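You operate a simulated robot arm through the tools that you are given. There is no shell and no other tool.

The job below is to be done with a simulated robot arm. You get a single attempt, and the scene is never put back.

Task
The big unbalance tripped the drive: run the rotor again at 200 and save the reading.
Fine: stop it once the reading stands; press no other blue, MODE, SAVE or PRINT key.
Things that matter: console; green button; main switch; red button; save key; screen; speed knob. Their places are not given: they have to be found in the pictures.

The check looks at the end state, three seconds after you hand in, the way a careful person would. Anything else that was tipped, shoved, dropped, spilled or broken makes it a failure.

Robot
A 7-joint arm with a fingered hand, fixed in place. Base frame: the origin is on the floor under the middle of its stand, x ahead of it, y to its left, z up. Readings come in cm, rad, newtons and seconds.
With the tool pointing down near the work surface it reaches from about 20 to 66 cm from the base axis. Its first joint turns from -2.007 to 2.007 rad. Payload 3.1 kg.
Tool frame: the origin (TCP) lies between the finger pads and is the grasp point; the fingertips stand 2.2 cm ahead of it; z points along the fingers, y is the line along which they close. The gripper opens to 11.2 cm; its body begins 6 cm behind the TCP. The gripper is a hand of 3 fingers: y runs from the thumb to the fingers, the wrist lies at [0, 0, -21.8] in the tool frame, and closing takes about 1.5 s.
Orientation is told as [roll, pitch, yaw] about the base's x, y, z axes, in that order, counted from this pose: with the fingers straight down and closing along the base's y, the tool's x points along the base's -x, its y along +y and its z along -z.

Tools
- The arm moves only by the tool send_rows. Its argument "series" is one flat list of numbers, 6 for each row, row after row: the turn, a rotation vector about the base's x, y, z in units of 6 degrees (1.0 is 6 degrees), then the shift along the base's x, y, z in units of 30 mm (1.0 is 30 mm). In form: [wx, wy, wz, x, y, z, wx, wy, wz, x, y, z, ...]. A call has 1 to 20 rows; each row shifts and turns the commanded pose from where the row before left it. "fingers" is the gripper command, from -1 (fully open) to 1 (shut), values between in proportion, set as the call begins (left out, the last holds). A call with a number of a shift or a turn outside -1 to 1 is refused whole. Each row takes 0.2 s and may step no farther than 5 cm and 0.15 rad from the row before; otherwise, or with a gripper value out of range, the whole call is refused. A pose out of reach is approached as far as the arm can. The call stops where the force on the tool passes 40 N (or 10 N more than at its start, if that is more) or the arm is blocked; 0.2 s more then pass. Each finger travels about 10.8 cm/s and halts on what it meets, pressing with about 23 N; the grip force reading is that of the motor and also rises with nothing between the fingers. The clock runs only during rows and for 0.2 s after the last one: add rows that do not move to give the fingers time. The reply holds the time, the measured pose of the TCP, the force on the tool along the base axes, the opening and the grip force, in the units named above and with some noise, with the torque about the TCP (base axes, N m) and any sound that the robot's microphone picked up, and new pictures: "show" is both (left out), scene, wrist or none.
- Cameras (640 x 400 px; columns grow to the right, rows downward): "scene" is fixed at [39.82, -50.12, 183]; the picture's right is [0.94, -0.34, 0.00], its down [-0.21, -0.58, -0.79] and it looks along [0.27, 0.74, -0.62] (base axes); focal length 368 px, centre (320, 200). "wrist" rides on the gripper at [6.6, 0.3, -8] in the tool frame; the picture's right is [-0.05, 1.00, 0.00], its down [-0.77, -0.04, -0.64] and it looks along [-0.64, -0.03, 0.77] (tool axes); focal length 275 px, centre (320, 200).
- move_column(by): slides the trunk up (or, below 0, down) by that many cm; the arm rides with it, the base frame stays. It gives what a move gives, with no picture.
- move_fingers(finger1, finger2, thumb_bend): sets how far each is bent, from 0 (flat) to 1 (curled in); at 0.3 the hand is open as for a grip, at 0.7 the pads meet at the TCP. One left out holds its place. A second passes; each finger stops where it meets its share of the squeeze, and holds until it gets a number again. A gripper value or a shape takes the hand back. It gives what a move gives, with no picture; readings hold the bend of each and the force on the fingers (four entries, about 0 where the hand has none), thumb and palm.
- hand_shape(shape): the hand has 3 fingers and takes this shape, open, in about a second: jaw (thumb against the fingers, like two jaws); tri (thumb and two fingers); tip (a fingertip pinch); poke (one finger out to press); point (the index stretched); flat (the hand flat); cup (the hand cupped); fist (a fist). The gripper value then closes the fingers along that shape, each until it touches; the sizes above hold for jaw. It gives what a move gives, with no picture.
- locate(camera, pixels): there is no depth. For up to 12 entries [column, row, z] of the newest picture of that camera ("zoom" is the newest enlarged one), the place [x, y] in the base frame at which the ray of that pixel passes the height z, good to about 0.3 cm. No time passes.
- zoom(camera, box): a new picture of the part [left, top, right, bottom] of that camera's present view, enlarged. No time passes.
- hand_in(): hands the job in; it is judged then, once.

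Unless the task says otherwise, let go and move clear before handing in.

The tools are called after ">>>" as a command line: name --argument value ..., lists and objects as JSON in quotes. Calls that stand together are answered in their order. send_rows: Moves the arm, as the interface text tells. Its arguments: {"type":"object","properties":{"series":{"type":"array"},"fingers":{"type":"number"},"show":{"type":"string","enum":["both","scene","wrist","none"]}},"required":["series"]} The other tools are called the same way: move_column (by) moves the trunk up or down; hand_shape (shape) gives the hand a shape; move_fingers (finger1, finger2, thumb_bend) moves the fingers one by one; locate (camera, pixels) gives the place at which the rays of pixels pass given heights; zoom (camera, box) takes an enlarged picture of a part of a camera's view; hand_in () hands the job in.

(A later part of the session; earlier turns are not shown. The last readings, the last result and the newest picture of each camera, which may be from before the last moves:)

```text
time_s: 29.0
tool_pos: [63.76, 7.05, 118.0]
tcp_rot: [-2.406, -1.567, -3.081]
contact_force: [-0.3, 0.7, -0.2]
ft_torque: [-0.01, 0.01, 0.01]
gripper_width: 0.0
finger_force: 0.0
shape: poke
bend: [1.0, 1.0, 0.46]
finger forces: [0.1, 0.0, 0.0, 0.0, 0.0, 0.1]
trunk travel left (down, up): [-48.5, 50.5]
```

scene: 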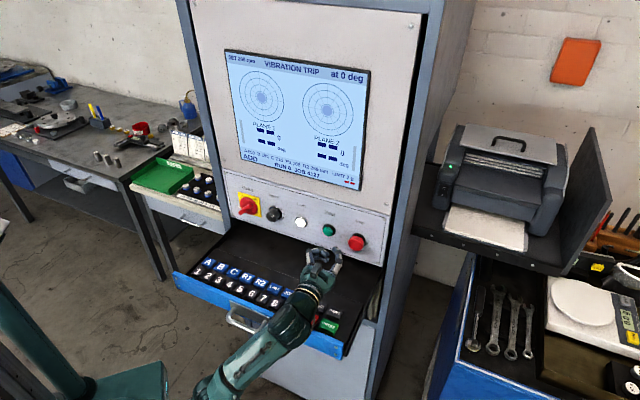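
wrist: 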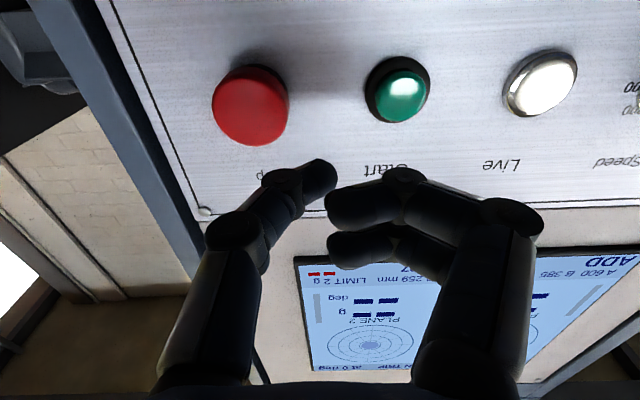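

In poke shape the thumb is the poker: its tip at (325,175) lies on the tool axis, about 2.2 cm ahead of the TCP. The red face is at about (71.6, 9.45, 117.1). I'll line up with it, come to about 0.7 cm off, and check.

>>> send_rows --series '[0, 0, 0, 0.302, -0.302, -0.1, 0, 0, 0, 0.302, -0.302, -0.1, 0, 0, 0, 0.302, -0.302, -0.1, 0, 0, 0, 0.2, 0.2, 0, 0, 0, 0, 0.2, 0.2, 0, 0, 0, 0, 0.2, 0.2, 0, 0, 0, 0, 0.2, 0.2, 0, 0, 0, 0, 0.2, 0.2, 0]' --show "both"

>>> zoom --camera "scene" --box '[300, 205, 400, 290]'

```text
time_s: 30.8
tool_pos: [69.4, 7.27, 117.26]
tcp_rot: [-2.458, -1.564, -3.032]
contact_force: [-2.1, -2.5, -1.3]
ft_torque: [-0.01, 0.03, 0.0]
gripper_width: 0.0
finger_force: 0.1
shape: poke
bend: [1.0, 1.0, 0.46]
finger forces: [0.1, 0.0, 0.0, 0.1, 3.1, 0.1]
trunk travel left (down, up): [-48.5, 50.5]
heard: click
```

scene: 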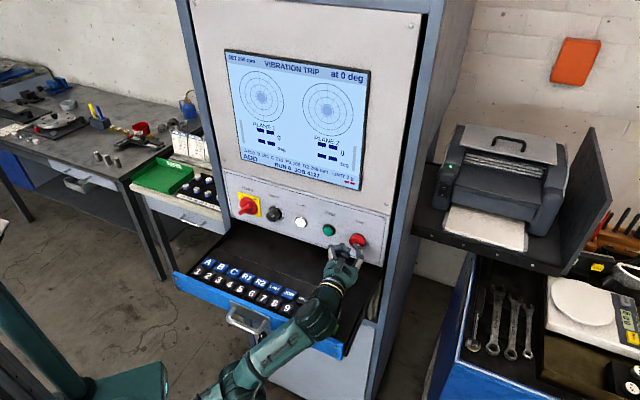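
wrist: 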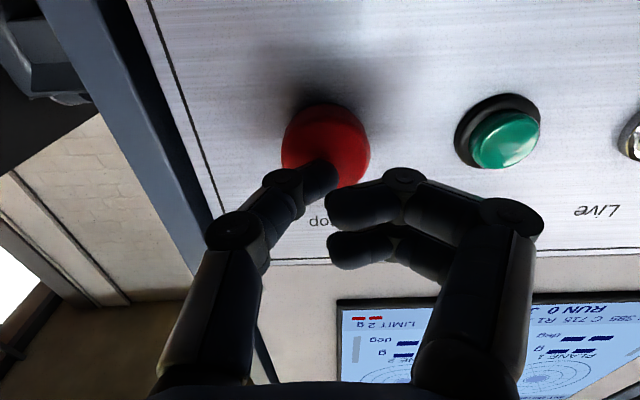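

```text
4.71 times, centred on (350, 248) of scene
```

zoom: 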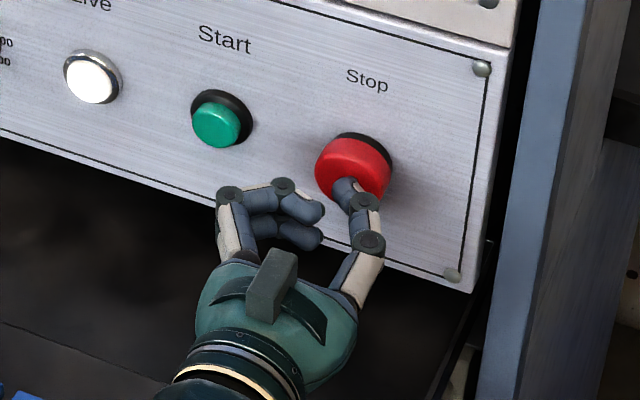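

The microphone heard a click and the thumb presses with about 3 N, so red has been pressed. I'll check the screen and then back off.

>>> zoom --camera "scene" --box '[220, 40, 380, 195]'

>>> send_rows --series '[0, 0, 0, -0.2, -0.2, 0, 0, 0, 0, -0.25, -0.25, 0, 0, 0, 0, -0.25, -0.25, 0, 0, 0, 0, 0, 0, 0]' --show "both"

>>> zoom --camera "scene" --box '[220, 40, 380, 195]'

```text
2.58 times, centred on (300, 118) of scene
```

zoom: 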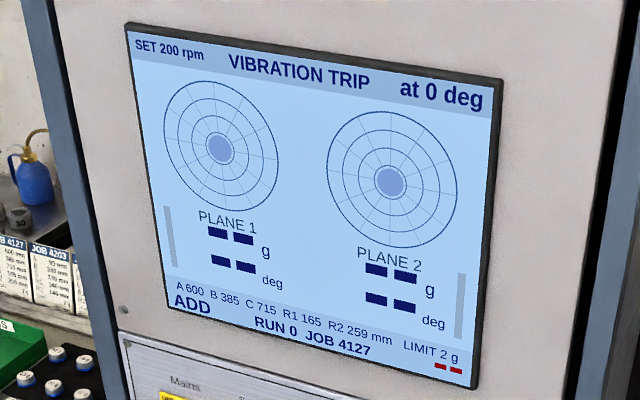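

```text
time_s: 31.8
tool_pos: [67.29, 5.29, 117.19]
tcp_rot: [-2.398, -1.566, -3.091]
contact_force: [1.1, 0.3, -0.5]
ft_torque: [0.02, 0.0, -0.03]
gripper_width: 0.0
finger_force: 0.2
shape: poke
bend: [1.0, 1.0, 0.46]
finger forces: [0.1, 0.0, 0.0, 0.1, 0.1, 0.1]
trunk travel left (down, up): [-48.5, 50.5]
```

scene: 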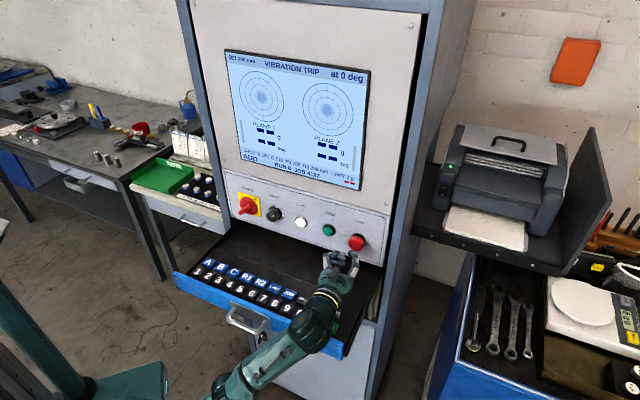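
wrist: 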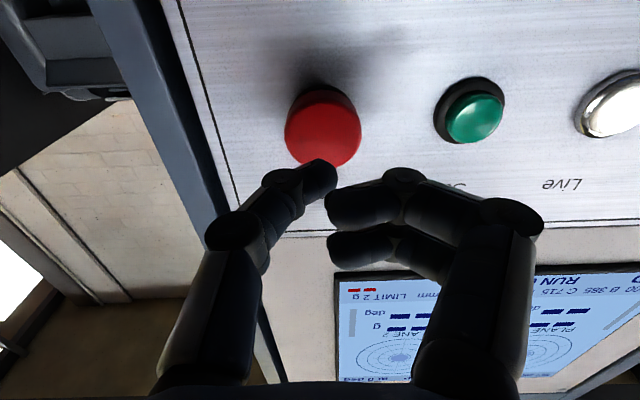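

```text
2.58 times, centred on (300, 118) of scene
```

zoom: 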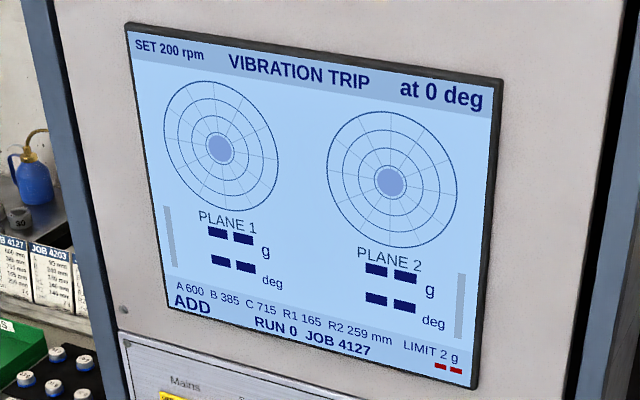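

The screen still shows VIBRATION TRIP after the Stop click, so it may clear on Start. The red button has sprung back. I'll move left to the green button (about (65.8, 15.3, 117)) and press it.

>>> send_rows --series '[0, 0, 0, -0.387, 0.387, 0, 0, 0, 0, -0.387, 0.387, 0, 0, 0, 0, -0.387, 0.387, 0, 0, 0, 0, -0.387, 0.387, 0, 0, 0, 0, -0.387, 0.387, 0, 0, 0, 0, 0.15, 0.15, 0, 0, 0, 0, 0.15, 0.15, 0, 0, 0, 0, 0.15, 0.15, 0, 0, 0, 0, 0.1, 0.1, 0, 0, 0, 0, 0.07, 0.07, 0]' --show "both"

>>> zoom --camera "scene" --box '[220, 40, 380, 195]'

```text
time_s: 34.0
tool_pos: [63.33, 12.84, 117.2]
tcp_rot: [-2.43, -1.566, -3.056]
contact_force: [0.1, 0.4, 0.1]
ft_torque: [-0.01, -0.02, -0.01]
gripper_width: 0.01
finger_force: 0.1
shape: poke
bend: [1.0, 1.0, 0.46]
finger forces: [0.0, 0.1, 0.0, 0.0, 0.1, 0.0]
trunk travel left (down, up): [-48.5, 50.5]
```

scene: 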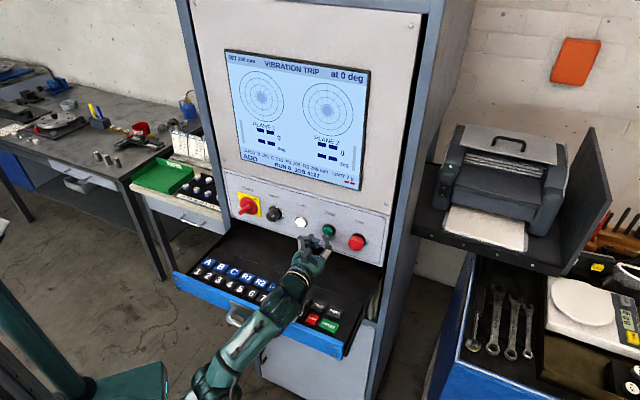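
wrist: 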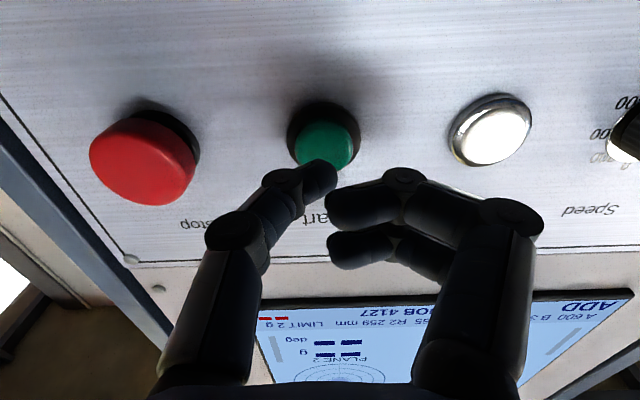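

```text
2.58 times, centred on (300, 118) of scene
```

zoom: 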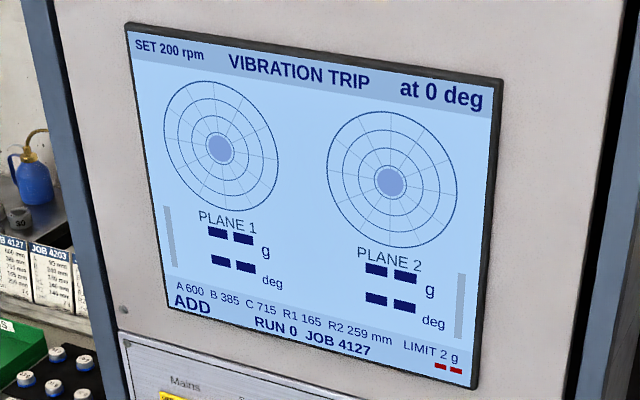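

There's no contact yet at green; the thumb tip lines up with the green face at (325,150). I'll continue in small steps.

>>> send_rows --series '[0, 0, 0, 0.06, 0.06, 0, 0, 0, 0, 0.06, 0.06, 0, 0, 0, 0, 0.06, 0.06, 0]' --show "wrist"

```text
time_s: 34.8
tool_pos: [64.09, 13.41, 117.06]
tcp_rot: [-2.421, -1.566, -3.068]
contact_force: [0.1, 0.2, 0.0]
ft_torque: [-0.01, -0.01, 0.0]
gripper_width: 0.02
finger_force: 0.1
shape: poke
bend: [1.0, 1.0, 0.46]
finger forces: [0.0, 0.0, 0.1, 0.1, 0.0, 0.0]
trunk travel left (down, up): [-48.5, 50.5]
```

wrist: 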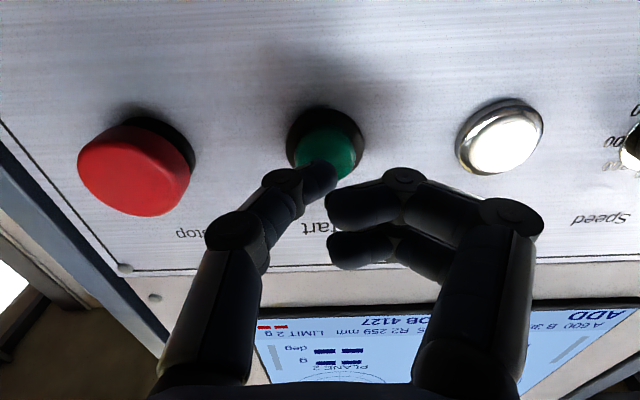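

Still no contact at TCP (64.1, 13.4). I'll take a few more small steps.

>>> send_rows --series '[0, 0, 0, 0.05, 0.05, 0, 0, 0, 0, 0.05, 0.05, 0, 0, 0, 0, 0.05, 0.05, 0]' --show "wrist"

```text
time_s: 35.6
tool_pos: [64.45, 13.81, 117.19]
tcp_rot: [-2.458, -1.564, -3.036]
contact_force: [-1.3, -0.8, -0.3]
ft_torque: [0.01, 0.0, 0.0]
gripper_width: 0.02
finger_force: 0.1
shape: poke
bend: [1.0, 1.0, 0.46]
finger forces: [0.0, 0.0, 0.0, 0.1, 1.8, 0.0]
trunk travel left (down, up): [-48.5, 50.5]
heard: click
```

wrist: 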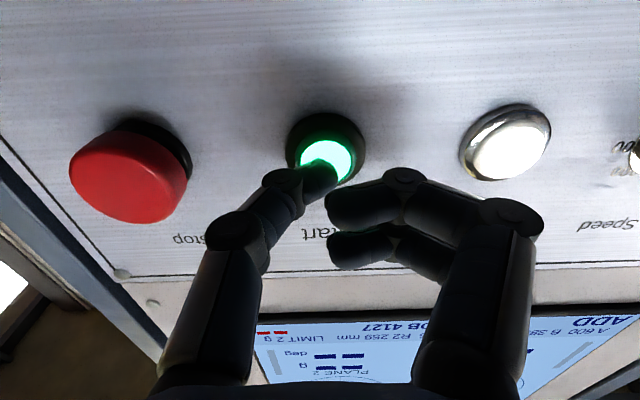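

Click heard and the green button lights up at (328,160). I'll check the screen while easing off the button.

>>> zoom --camera "scene" --box '[220, 40, 380, 195]'

>>> send_rows --series '[0, 0, 0, -0.2, -0.2, 0, 0, 0, 0, -0.3, -0.3, 0, 0, 0, 0, -0.3, -0.3, 0]' --show "both"

>>> zoom --camera "scene" --box '[220, 40, 380, 195]'

```text
2.58 times, centred on (300, 118) of scene
```

zoom: 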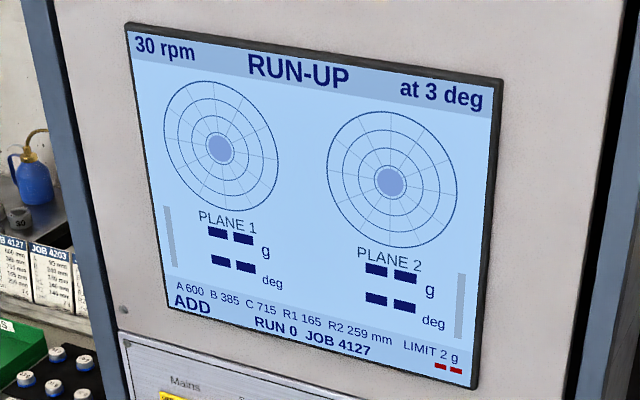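

```text
time_s: 36.4
tool_pos: [61.95, 11.4, 117.23]
tcp_rot: [-2.408, -1.563, -3.083]
contact_force: [-0.5, 0.1, 0.5]
ft_torque: [0.02, -0.01, -0.03]
gripper_width: 0.01
finger_force: 0.2
shape: poke
bend: [1.0, 1.0, 0.46]
finger forces: [0.0, 0.0, 0.2, 0.0, 0.0, 0.1]
trunk travel left (down, up): [-48.5, 50.5]
```

scene: 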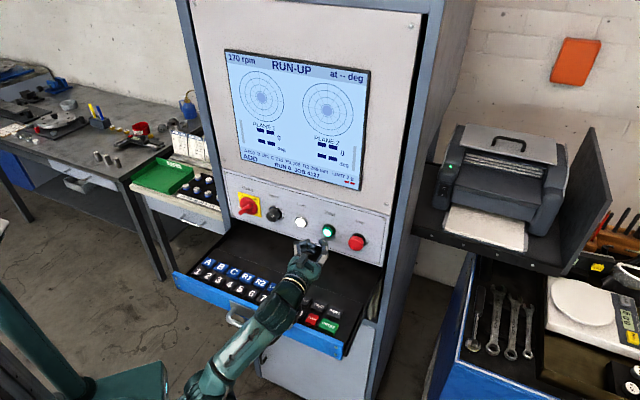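
wrist: 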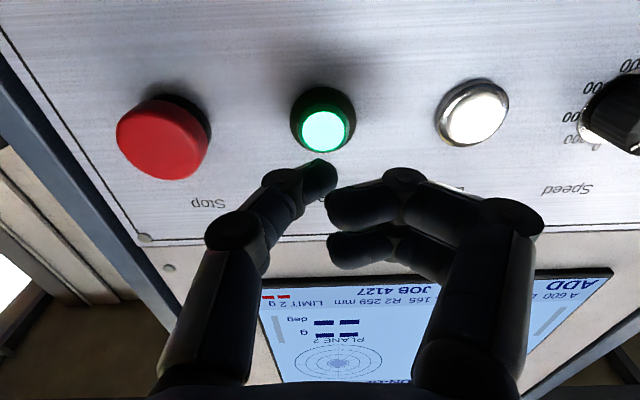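

```text
2.58 times, centred on (300, 118) of scene
```

zoom: 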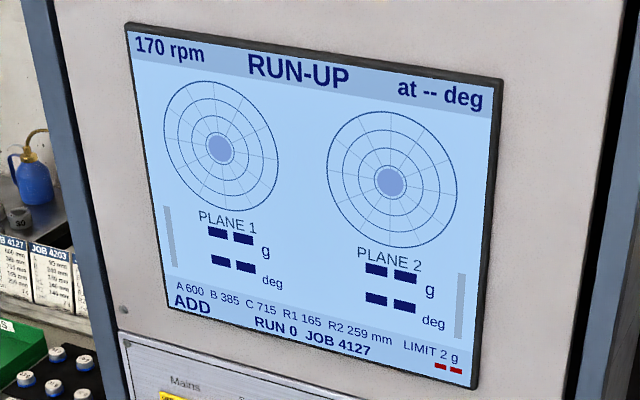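

The rotor is in RUN-UP at 170 rpm. While it settles, I'll move in front of red (clear of it) and watch the screen.

>>> send_rows --series '[0, 0, 0, 0.37, -0.41, 0, 0, 0, 0, 0.37, -0.41, 0, 0, 0, 0, 0.37, -0.41, 0, 0, 0, 0, 0.37, -0.41, 0, 0, 0, 0, 0.37, -0.41, 0, 0, 0, 0, 0, 0, 0]' --show "scene"

>>> zoom --camera "scene" --box '[220, 40, 380, 195]'

```text
time_s: 37.8
tool_pos: [67.7, 5.38, 117.01]
tcp_rot: [-2.405, -1.565, -3.082]
contact_force: [-0.5, -0.2, -0.2]
ft_torque: [0.0, 0.0, 0.01]
gripper_width: 0.0
finger_force: 0.1
shape: poke
bend: [1.0, 1.0, 0.46]
finger forces: [0.1, 0.0, 0.1, 0.0, 0.1, 0.0]
trunk travel left (down, up): [-48.5, 50.5]
```

scene: 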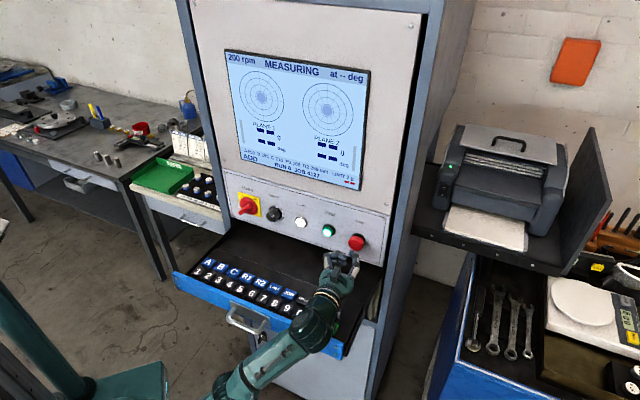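

```text
2.58 times, centred on (300, 118) of scene
```

zoom: 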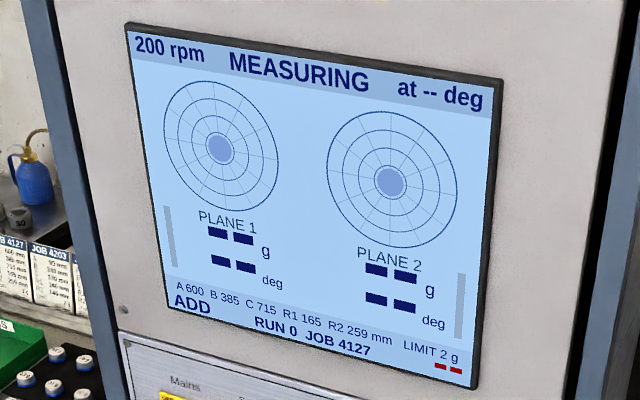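

The screen says MEASURING at 200 rpm and no reading is showing yet. I'll wait in place.

>>> send_rows --series '[0, 0, 0, 0, 0, 0, 0, 0, 0, 0, 0, 0, 0, 0, 0, 0, 0, 0, 0, 0, 0, 0, 0, 0, 0, 0, 0, 0, 0, 0, 0, 0, 0, 0, 0, 0, 0, 0, 0, 0, 0, 0, 0, 0, 0, 0, 0, 0, 0, 0, 0, 0, 0, 0, 0, 0, 0, 0, 0, 0]' --show "scene"

>>> zoom --camera "scene" --box '[220, 40, 380, 195]'

```text
time_s: 40.0
tool_pos: [67.63, 5.34, 117.23]
tcp_rot: [-2.401, -1.565, -3.089]
contact_force: [-1.6, -0.2, -0.8]
ft_torque: [0.0, -0.02, 0.01]
gripper_width: 0.0
finger_force: 0.0
shape: poke
bend: [1.0, 1.0, 0.46]
finger forces: [0.0, 0.0, 0.0, 0.1, 0.0, 0.0]
trunk travel left (down, up): [-48.5, 50.5]
```

scene: 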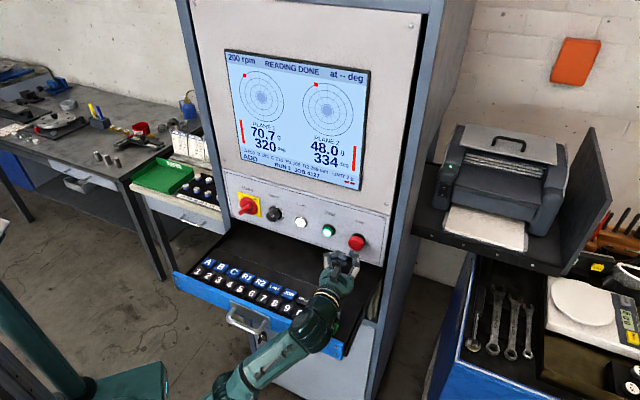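

```text
2.58 times, centred on (300, 118) of scene
```

zoom: 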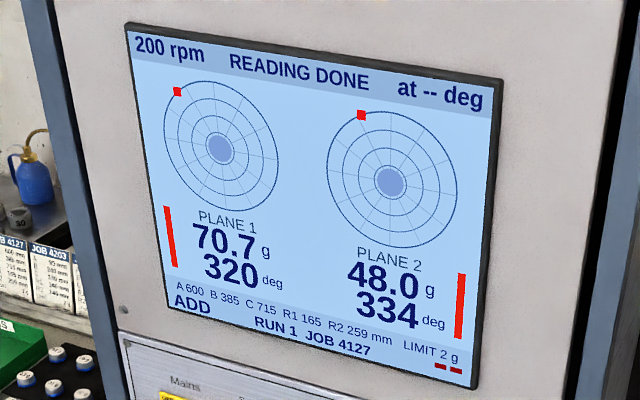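

READING DONE: 70.7 g / 320° and 48.0 g / 334°, RUN 1, so the reading stands. Now I'll press red as before.

>>> send_rows --series '[0, 0, 0, 0.2, 0.2, 0, 0, 0, 0, 0.2, 0.2, 0, 0, 0, 0, 0.12, 0.12, 0, 0, 0, 0, 0.06, 0.06, 0, 0, 0, 0, 0.05, 0.05, 0]' --show "both"

>>> zoom --camera "scene" --box '[220, 40, 380, 195]'

```text
time_s: 41.2
tool_pos: [69.49, 7.16, 117.28]
tcp_rot: [-2.443, -1.565, -3.045]
contact_force: [-0.6, -2.4, 0.3]
ft_torque: [-0.02, -0.02, 0.0]
gripper_width: 0.0
finger_force: 0.1
shape: poke
bend: [1.0, 1.0, 0.46]
finger forces: [0.0, 0.0, 0.1, 0.0, 2.9, 0.0]
trunk travel left (down, up): [-48.5, 50.5]
heard: click
```

scene: 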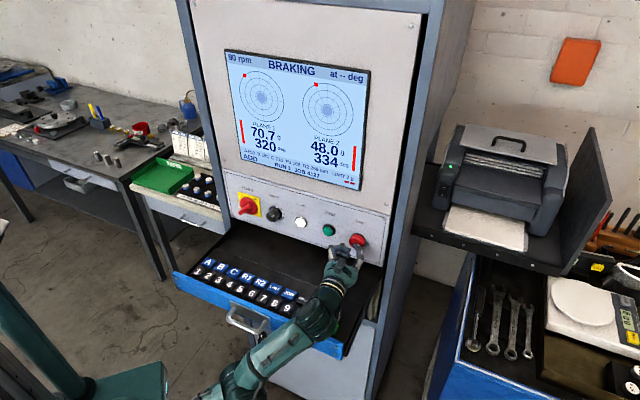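
wrist: 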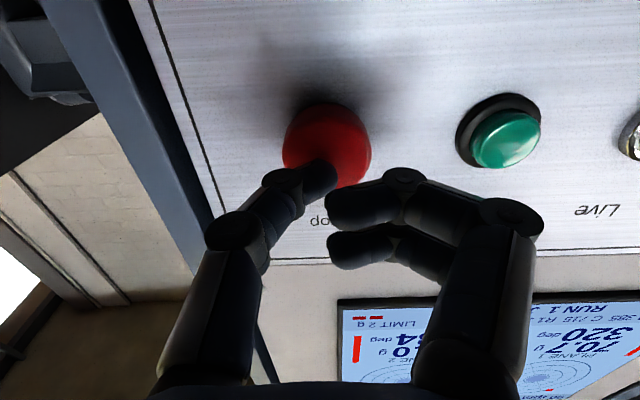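

```text
2.58 times, centred on (300, 118) of scene
```

zoom: 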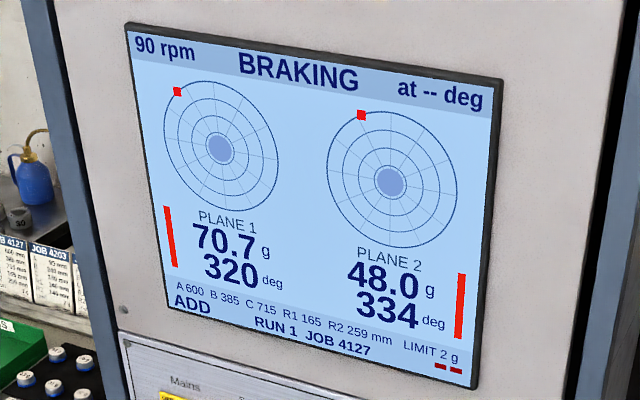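

The screen shows BRAKING with the reading held (70.7/320, 48.0/334). I'll back away from red and then raise the trunk to prepare for pointing the hand down at SAVE.

>>> send_rows --series '[0, 0, 0, -0.2, -0.2, 0, 0, 0, 0, -0.35, -0.35, 0, 0, 0, 0, -0.35, -0.35, 0, 0, 0, 0, -0.35, -0.35, 0, 0, 0, 0, -0.35, -0.35, 0]' --show "scene"

>>> zoom --camera "scene" --box '[220, 40, 380, 195]'

>>> move_column --by 25

```text
time_s: 42.4
tool_pos: [64.75, 2.31, 117.31]
tcp_rot: [-2.425, -1.566, -3.063]
contact_force: [0.7, 0.7, 0.3]
ft_torque: [0.01, 0.04, 0.01]
gripper_width: 0.0
finger_force: 0.1
shape: poke
bend: [1.0, 1.0, 0.46]
finger forces: [0.1, 0.1, 0.0, 0.0, 0.0, 0.0]
trunk travel left (down, up): [-48.5, 50.5]
```

scene: 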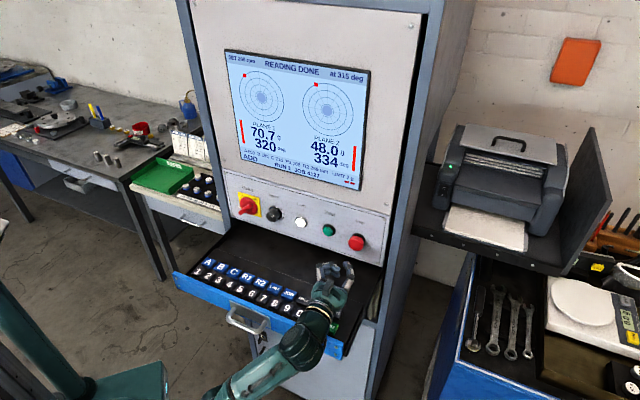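

```text
2.58 times, centred on (300, 118) of scene
```

zoom: 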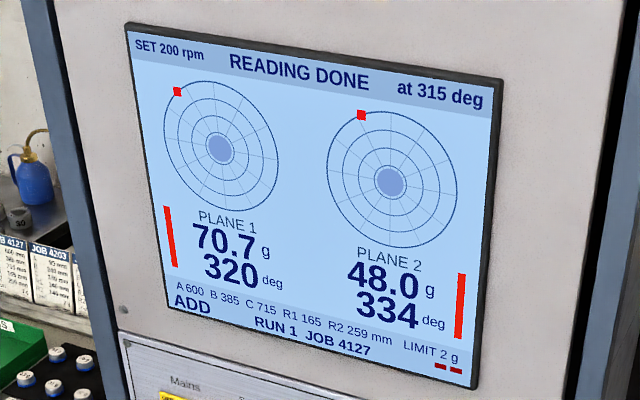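

```text
time_s: 45.0
tool_pos: [64.77, 2.49, 142.48]
tcp_rot: [-2.406, -1.565, -3.083]
contact_force: [0.1, 0.7, 0.3]
ft_torque: [0.04, -0.02, -0.02]
gripper_width: 0.02
finger_force: 0.0
shape: poke
bend: [1.0, 1.0, 0.46]
finger forces: [0.1, 0.1, 0.0, 0.1, 0.0, 0.0]
trunk travel left (down, up): [-73.5, 25.5]
```

The rotor has stopped (at 315 deg), the reading is still shown, and SET is 200. Now I'll pitch the hand down over the tray, moving towards the SAVE key at about (58.6, 2.0, 106).

>>> send_rows --series '[-0.884, 0.884, 0, -0.171, -0.014, -0.4, -0.884, 0.884, 0, -0.171, -0.014, -0.4, -0.884, 0.884, 0, -0.171, -0.014, -0.4, -0.884, 0.884, 0, -0.171, -0.014, -0.5, -0.884, 0.884, 0, -0.171, -0.014, -0.5, -0.884, 0.884, 0, -0.171, -0.014, -0.5]' --show "both"

```text
time_s: 46.4
tool_pos: [61.74, 2.44, 134.17]
tcp_rot: [0.004, -0.786, 0.792]
contact_force: [-0.1, -1.1, -0.5]
ft_torque: [0.0, 0.03, -0.02]
gripper_width: 0.0
finger_force: 0.0
shape: poke
bend: [1.0, 1.0, 0.46]
finger forces: [0.0, 0.1, 0.1, 0.0, 0.0, 0.1]
trunk travel left (down, up): [-73.5, 25.5]
```

scene: 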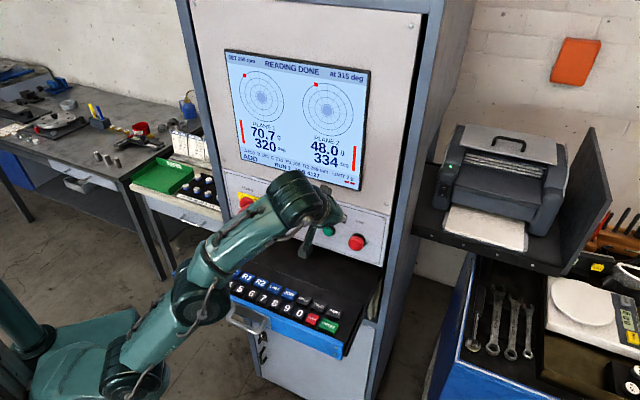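
wrist: 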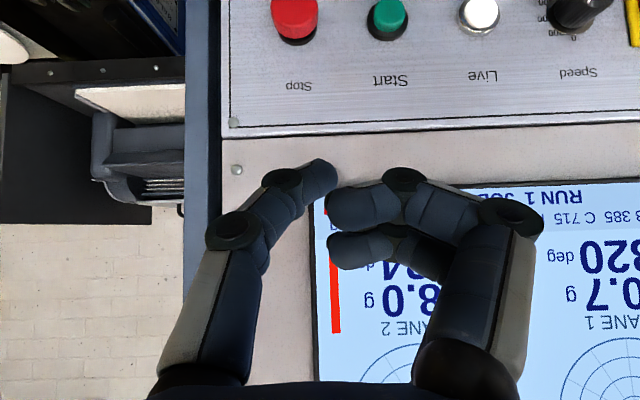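

Halfway down with no trouble. I'll continue to vertical, above the keyboard.

>>> send_rows --series '[-0.884, 0.884, 0, -0.174, -0.024, -0.7, -0.884, 0.884, 0, -0.174, -0.024, -0.7, -0.884, 0.884, 0, -0.174, -0.024, -0.7, -0.884, 0.884, 0, -0.174, -0.024, -0.7, -0.884, 0.884, 0, -0.174, -0.024, -0.7, -0.884, 0.884, 0, -0.174, -0.024, -0.7]' --show "both"

```text
time_s: 47.8
tool_pos: [57.96, 1.67, 121.25]
tcp_rot: [0.008, -0.002, 0.788]
contact_force: [-0.3, 0.2, 0.0]
ft_torque: [-0.04, 0.02, 0.02]
gripper_width: 0.0
finger_force: 0.1
shape: poke
bend: [1.0, 1.0, 0.46]
finger forces: [0.0, 0.0, 0.1, 0.1, 0.2, 0.0]
out of reach, approached as far as the arm can: row 2
trunk travel left (down, up): [-73.5, 25.5]
```

scene: 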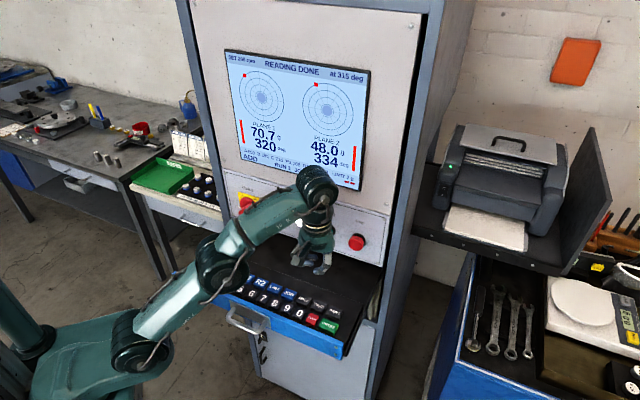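
wrist: 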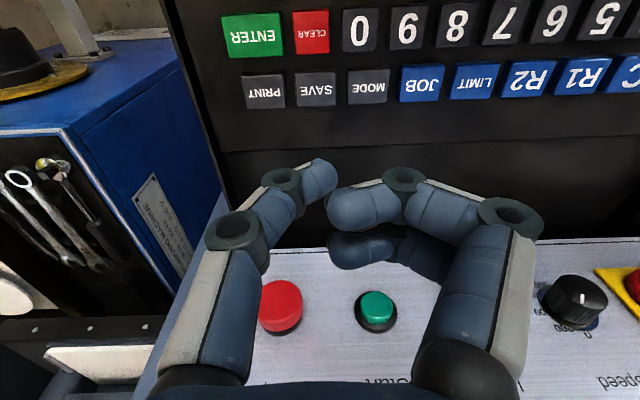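

The hand points down and SAVE is at (316,89) in the wrist picture. The ray gives about (58.7, 2.0) at z 106.3. I'll confirm with locate, then descend to about 1.5 cm above it.

>>> locate --camera "wrist" --pixels '[[316, 89, 106.3], [367, 86, 106.3], [264, 91, 106.3], [311, 32, 106.3]]'

>>> locate --camera "scene" --pixels '[[319, 305.6, 106.3], [303.8, 299.7, 106.3], [335, 311, 106.3]]'

>>> send_rows --series '[0, 0, 0, 0.045, 0.02, -0.7, 0, 0, 0, 0.045, 0.02, -0.7, 0, 0, 0, 0.045, 0.02, -0.7, 0, 0, 0, 0.045, 0.02, -0.7, 0, 0, 0, 0.045, 0.02, -0.5]' --show "both"

```text
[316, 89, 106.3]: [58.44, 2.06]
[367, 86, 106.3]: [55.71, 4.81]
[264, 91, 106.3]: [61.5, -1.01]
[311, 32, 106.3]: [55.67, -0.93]
```

```text
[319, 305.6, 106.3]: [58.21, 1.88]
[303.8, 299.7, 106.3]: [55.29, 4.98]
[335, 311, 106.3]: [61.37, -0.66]
```

```text
time_s: 49.0
tool_pos: [58.93, 1.98, 111.42]
tcp_rot: [0.009, -0.005, 0.789]
contact_force: [-0.1, 1.1, 0.6]
ft_torque: [0.02, 0.02, 0.04]
gripper_width: 0.01
finger_force: 0.2
shape: poke
bend: [1.0, 1.0, 0.46]
finger forces: [0.0, 0.0, 0.0, 0.0, 0.0, 0.1]
trunk travel left (down, up): [-73.5, 25.5]
```

scene: 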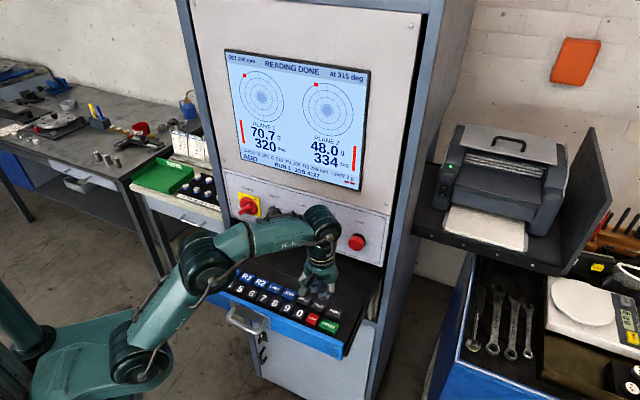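
wrist: 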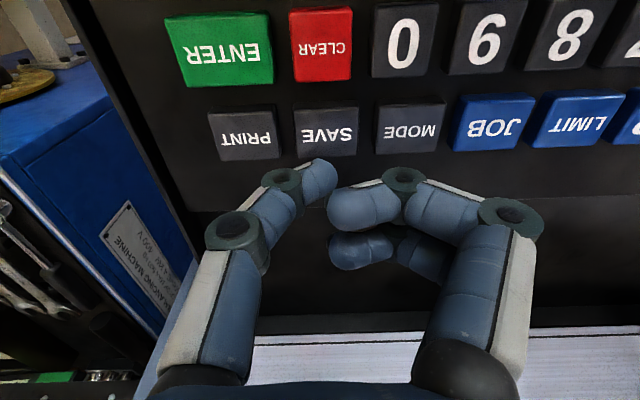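

SAVE is now at (326,130) and the tool axis should meet the key plane near (320,137). I'll zoom in to check where the thumb tip really sits against the key.

>>> zoom --camera "wrist" --box '[240, 80, 440, 220]'

>>> zoom --camera "scene" --box '[270, 250, 370, 340]'

```text
2.86 times, centred on (340, 150) of wrist
```

zoom: 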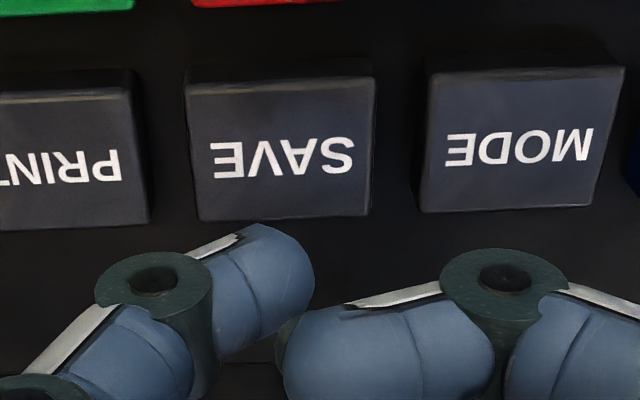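

```text
4.44 times, centred on (320, 295) of scene
```

zoom: 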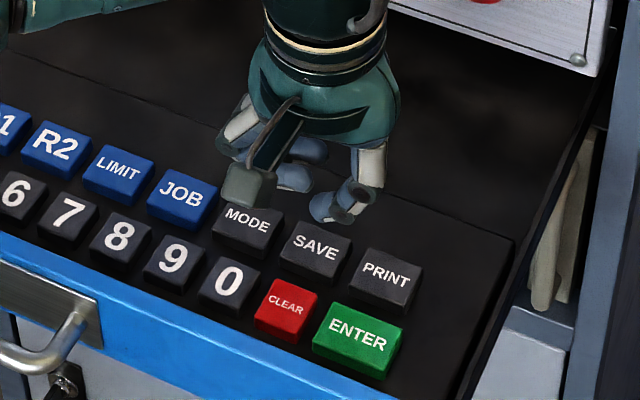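

The thumb tip sits on the tool axis, about 2.5 cm above the key, and the SAVE centre is at about (58.5, 2.05). I'll nudge −0.35 cm in x and descend slowly, stopping short to check for contact.

>>> send_rows --series '[0, 0, 0, -0.06, 0.01, -0.2, 0, 0, 0, -0.06, 0.01, -0.2, 0, 0, 0, 0, 0, -0.1, 0, 0, 0, 0, 0, -0.07, 0, 0, 0, 0, 0, 0]' --show "both"

>>> zoom --camera "scene" --box '[270, 250, 370, 340]'

>>> zoom --camera "wrist" --box '[240, 80, 440, 220]'

```text
time_s: 50.1
tool_pos: [58.49, 2.03, 109.68]
tcp_rot: [0.009, -0.005, 0.789]
contact_force: [-0.3, -0.4, 0.2]
ft_torque: [-0.02, -0.01, 0.04]
gripper_width: 0.01
finger_force: 0.0
shape: poke
bend: [1.0, 1.0, 0.46]
finger forces: [0.0, 0.1, 0.0, 0.1, 0.0, 0.0]
trunk travel left (down, up): [-73.5, 25.5]
```

scene: 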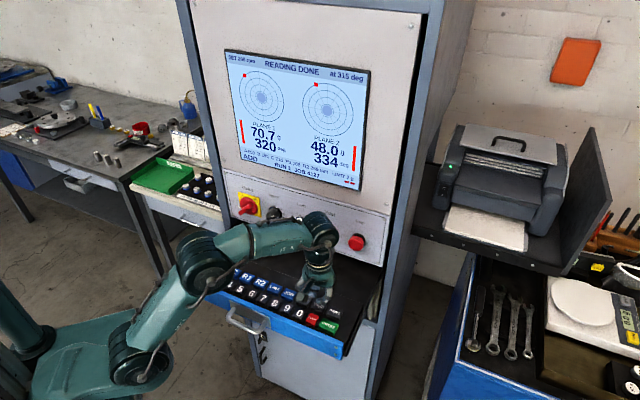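
wrist: 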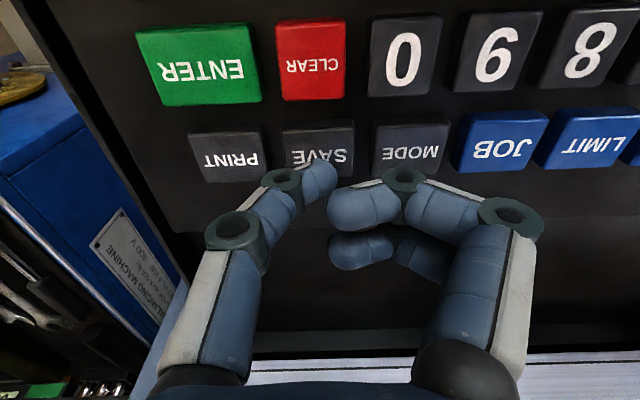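

```text
4.44 times, centred on (320, 295) of scene
```

zoom: 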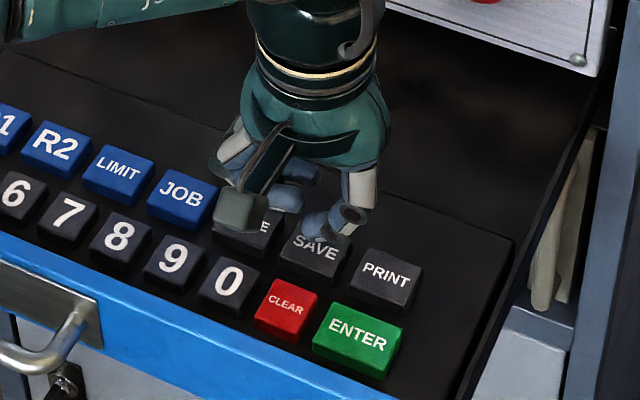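

```text
2.86 times, centred on (340, 150) of wrist
```

zoom: 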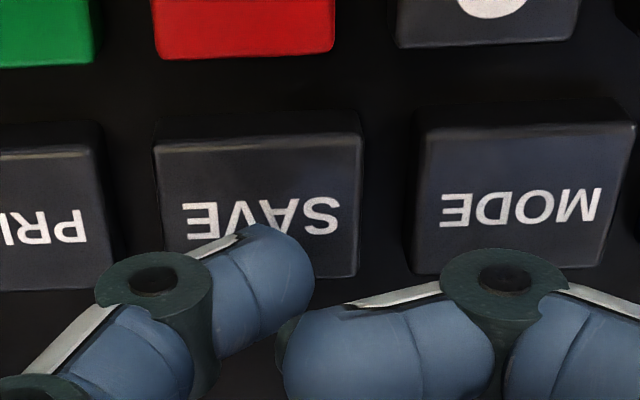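

There's no contact yet; the thumb tip is over the SAVE key and converging on its centre. I'll continue in small downward steps.

>>> send_rows --series '[0, 0, 0, 0, 0, -0.07, 0, 0, 0, 0, 0, -0.07, 0, 0, 0, 0, 0, -0.07]' --show "both"

>>> zoom --camera "wrist" --box '[240, 80, 440, 220]'

>>> zoom --camera "scene" --box '[270, 250, 370, 340]'

```text
time_s: 51.0
tool_pos: [58.57, 2.14, 108.94]
tcp_rot: [0.007, -0.006, 0.789]
contact_force: [-0.7, -0.1, -0.3]
ft_torque: [-0.03, 0.01, -0.02]
gripper_width: 0.0
finger_force: 0.1
shape: poke
bend: [1.0, 1.0, 0.46]
finger forces: [0.0, 0.1, 0.0, 0.0, 0.0, 0.1]
trunk travel left (down, up): [-73.5, 25.5]
```

scene: 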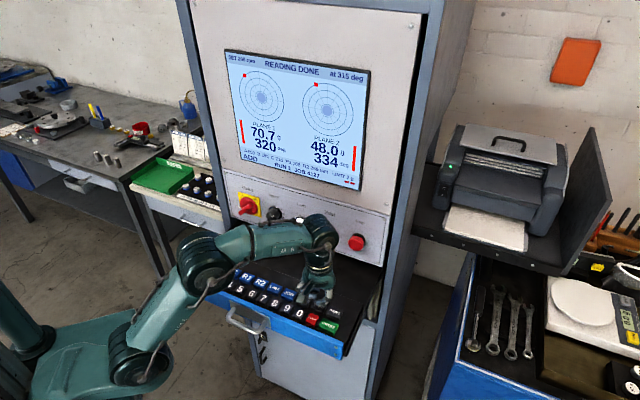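
wrist: 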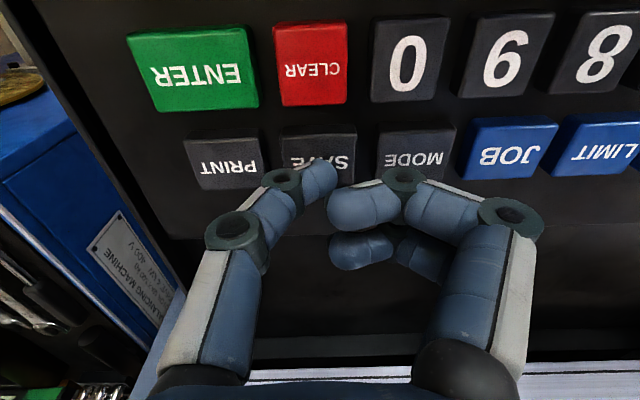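

```text
2.86 times, centred on (340, 150) of wrist
```

zoom: 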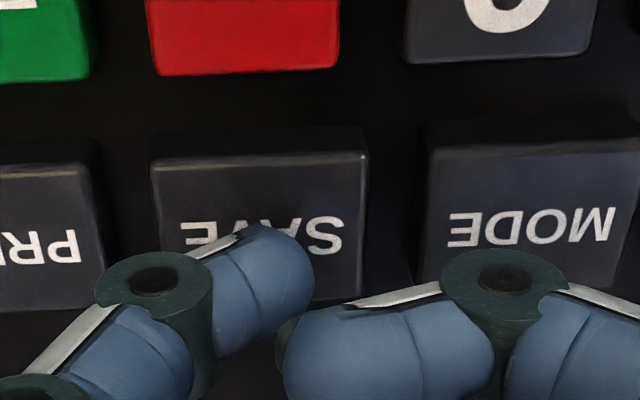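

```text
4.44 times, centred on (320, 295) of scene
```

zoom: 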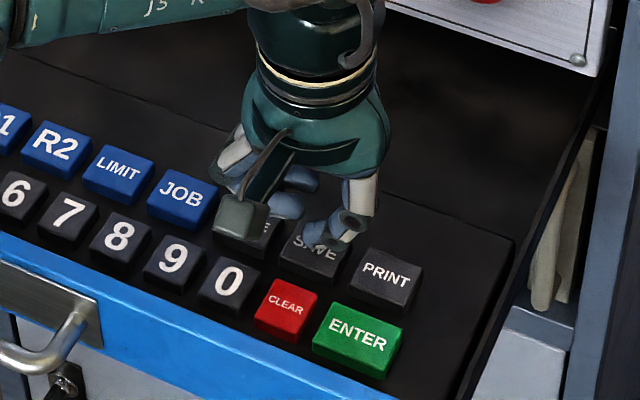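

Still no contact at TCP z 108.9, with the tip centred over SAVE in both views. I'll take further small steps down.

>>> send_rows --series '[0, 0, 0, -0.02, -0.02, -0.06, 0, 0, 0, -0.02, -0.02, -0.06, 0, 0, 0, 0, 0, 0]' --show "wrist"

```text
time_s: 51.8
tool_pos: [58.31, 1.9, 108.66]
tcp_rot: [0.01, -0.004, 0.788]
contact_force: [-0.2, 0.4, -0.1]
ft_torque: [-0.01, 0.0, 0.0]
gripper_width: 0.0
finger_force: 0.0
shape: poke
bend: [1.0, 1.0, 0.46]
finger forces: [0.0, 0.0, 0.0, 0.1, 0.1, 0.0]
trunk travel left (down, up): [-73.5, 25.5]
```

wrist: 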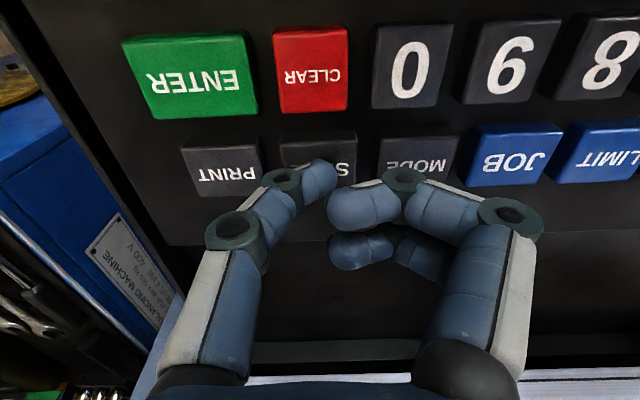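

>>> send_rows --series '[0, 0, 0, 0, 0, -0.06, 0, 0, 0, 0, 0, -0.06, 0, 0, 0, 0, 0, 0]' --show "both"

>>> zoom --camera "scene" --box '[270, 250, 370, 340]'

>>> zoom --camera "wrist" --box '[240, 80, 440, 220]'

```text
time_s: 52.5
tool_pos: [58.41, 2.09, 108.22]
tcp_rot: [0.009, -0.006, 0.789]
contact_force: [0.2, 0.4, 2.0]
ft_torque: [0.02, 0.0, 0.01]
gripper_width: 0.02
finger_force: 0.1
shape: poke
bend: [1.0, 1.0, 0.46]
finger forces: [0.0, 0.0, 0.0, 0.0, 1.9, 0.0]
trunk travel left (down, up): [-73.5, 25.5]
heard: click
```

scene: 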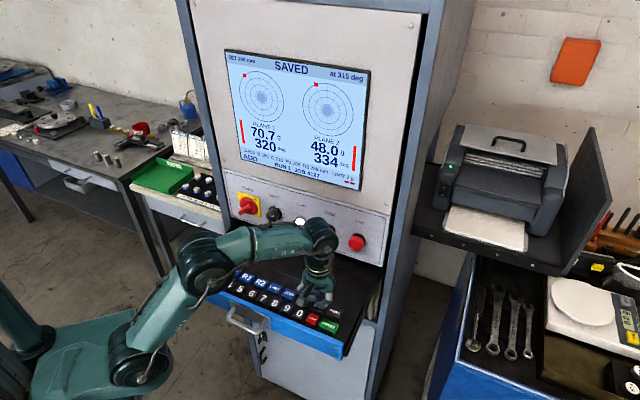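
wrist: 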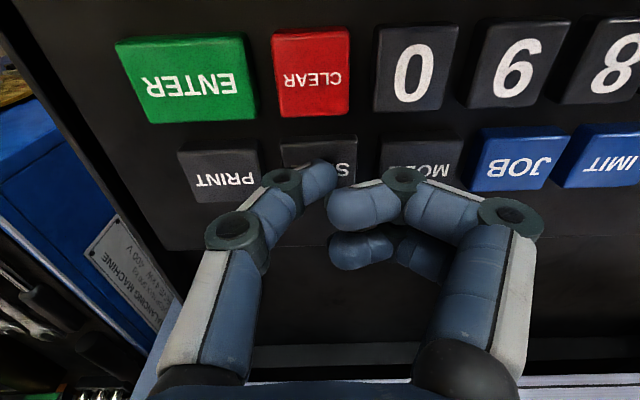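

```text
4.44 times, centred on (320, 295) of scene
```

zoom: 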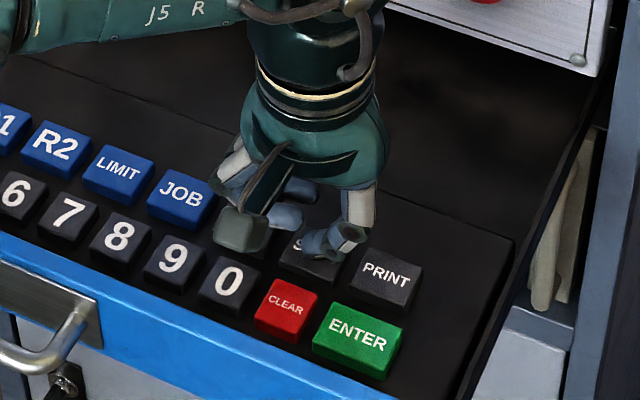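

```text
2.86 times, centred on (340, 150) of wrist
```

zoom: 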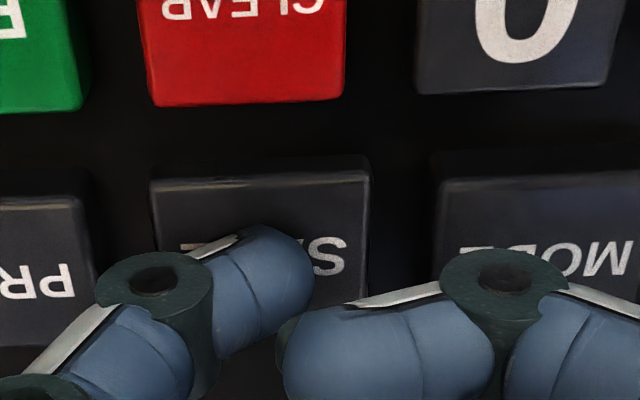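

A click was heard and the screen header now reads SAVED. I'll lift straight up off the key and clear of the tray, then check the screen.

>>> send_rows --series '[0, 0, 0, 0, 0, 0.2, 0, 0, 0, 0, 0, 0.5, 0, 0, 0, 0, 0, 0.8, 0, 0, 0, 0, 0, 0.8, 0, 0, 0, -0.1, -0.1, 0.8, 0, 0, 0, -0.3, -0.3, 0.8, 0, 0, 0, -0.5, -0.5, 0.6, 0, 0, 0, -0.5, -0.5, 0.4, 0, 0, 0, -0.5, -0.5, 0.2, 0, 0, 0, -0.5, -0.5, 0]' --show "both"

>>> zoom --camera "scene" --box '[220, 40, 380, 195]'

>>> zoom --camera "scene" --box '[170, 180, 390, 360]'

```text
time_s: 54.8
tool_pos: [51.15, -5.26, 123.5]
tcp_rot: [0.009, -0.005, 0.79]
contact_force: [0.0, -0.3, 0.1]
ft_torque: [-0.02, -0.01, 0.02]
gripper_width: 0.02
finger_force: 0.1
shape: poke
bend: [1.0, 1.0, 0.46]
finger forces: [0.1, 0.0, 0.0, 0.1, 0.1, 0.0]
trunk travel left (down, up): [-73.5, 25.5]
```

scene: 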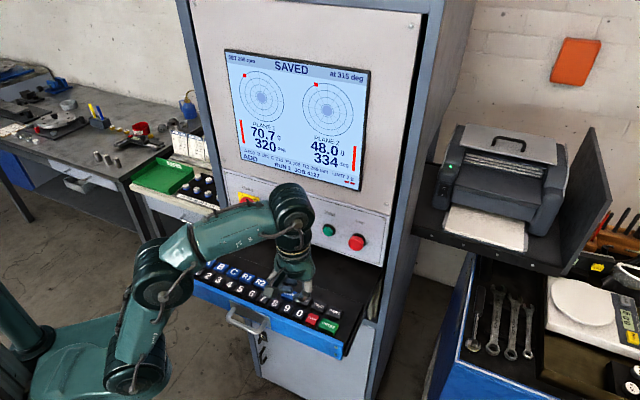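
wrist: 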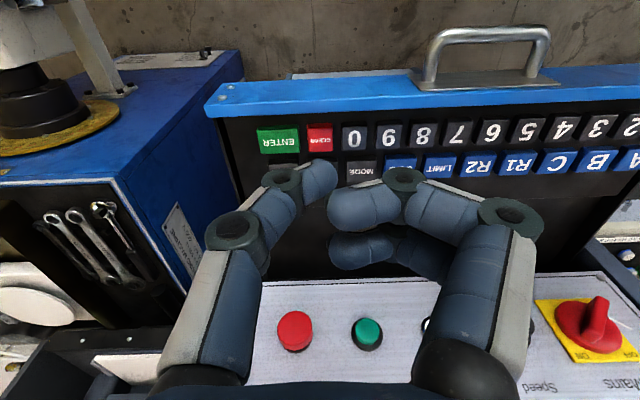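

```text
2.58 times, centred on (300, 118) of scene
```

zoom: 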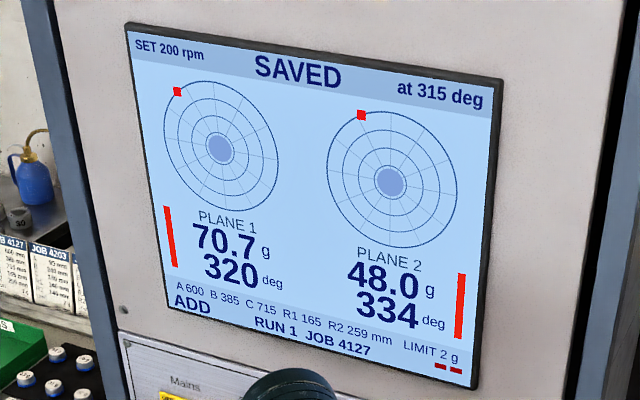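

```text
2.22 times, centred on (280, 270) of scene
```

zoom: 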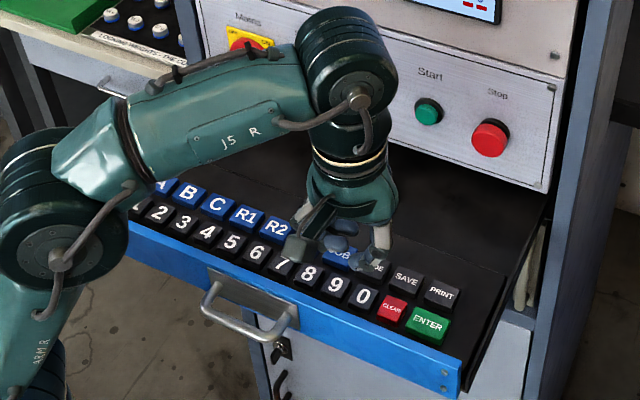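

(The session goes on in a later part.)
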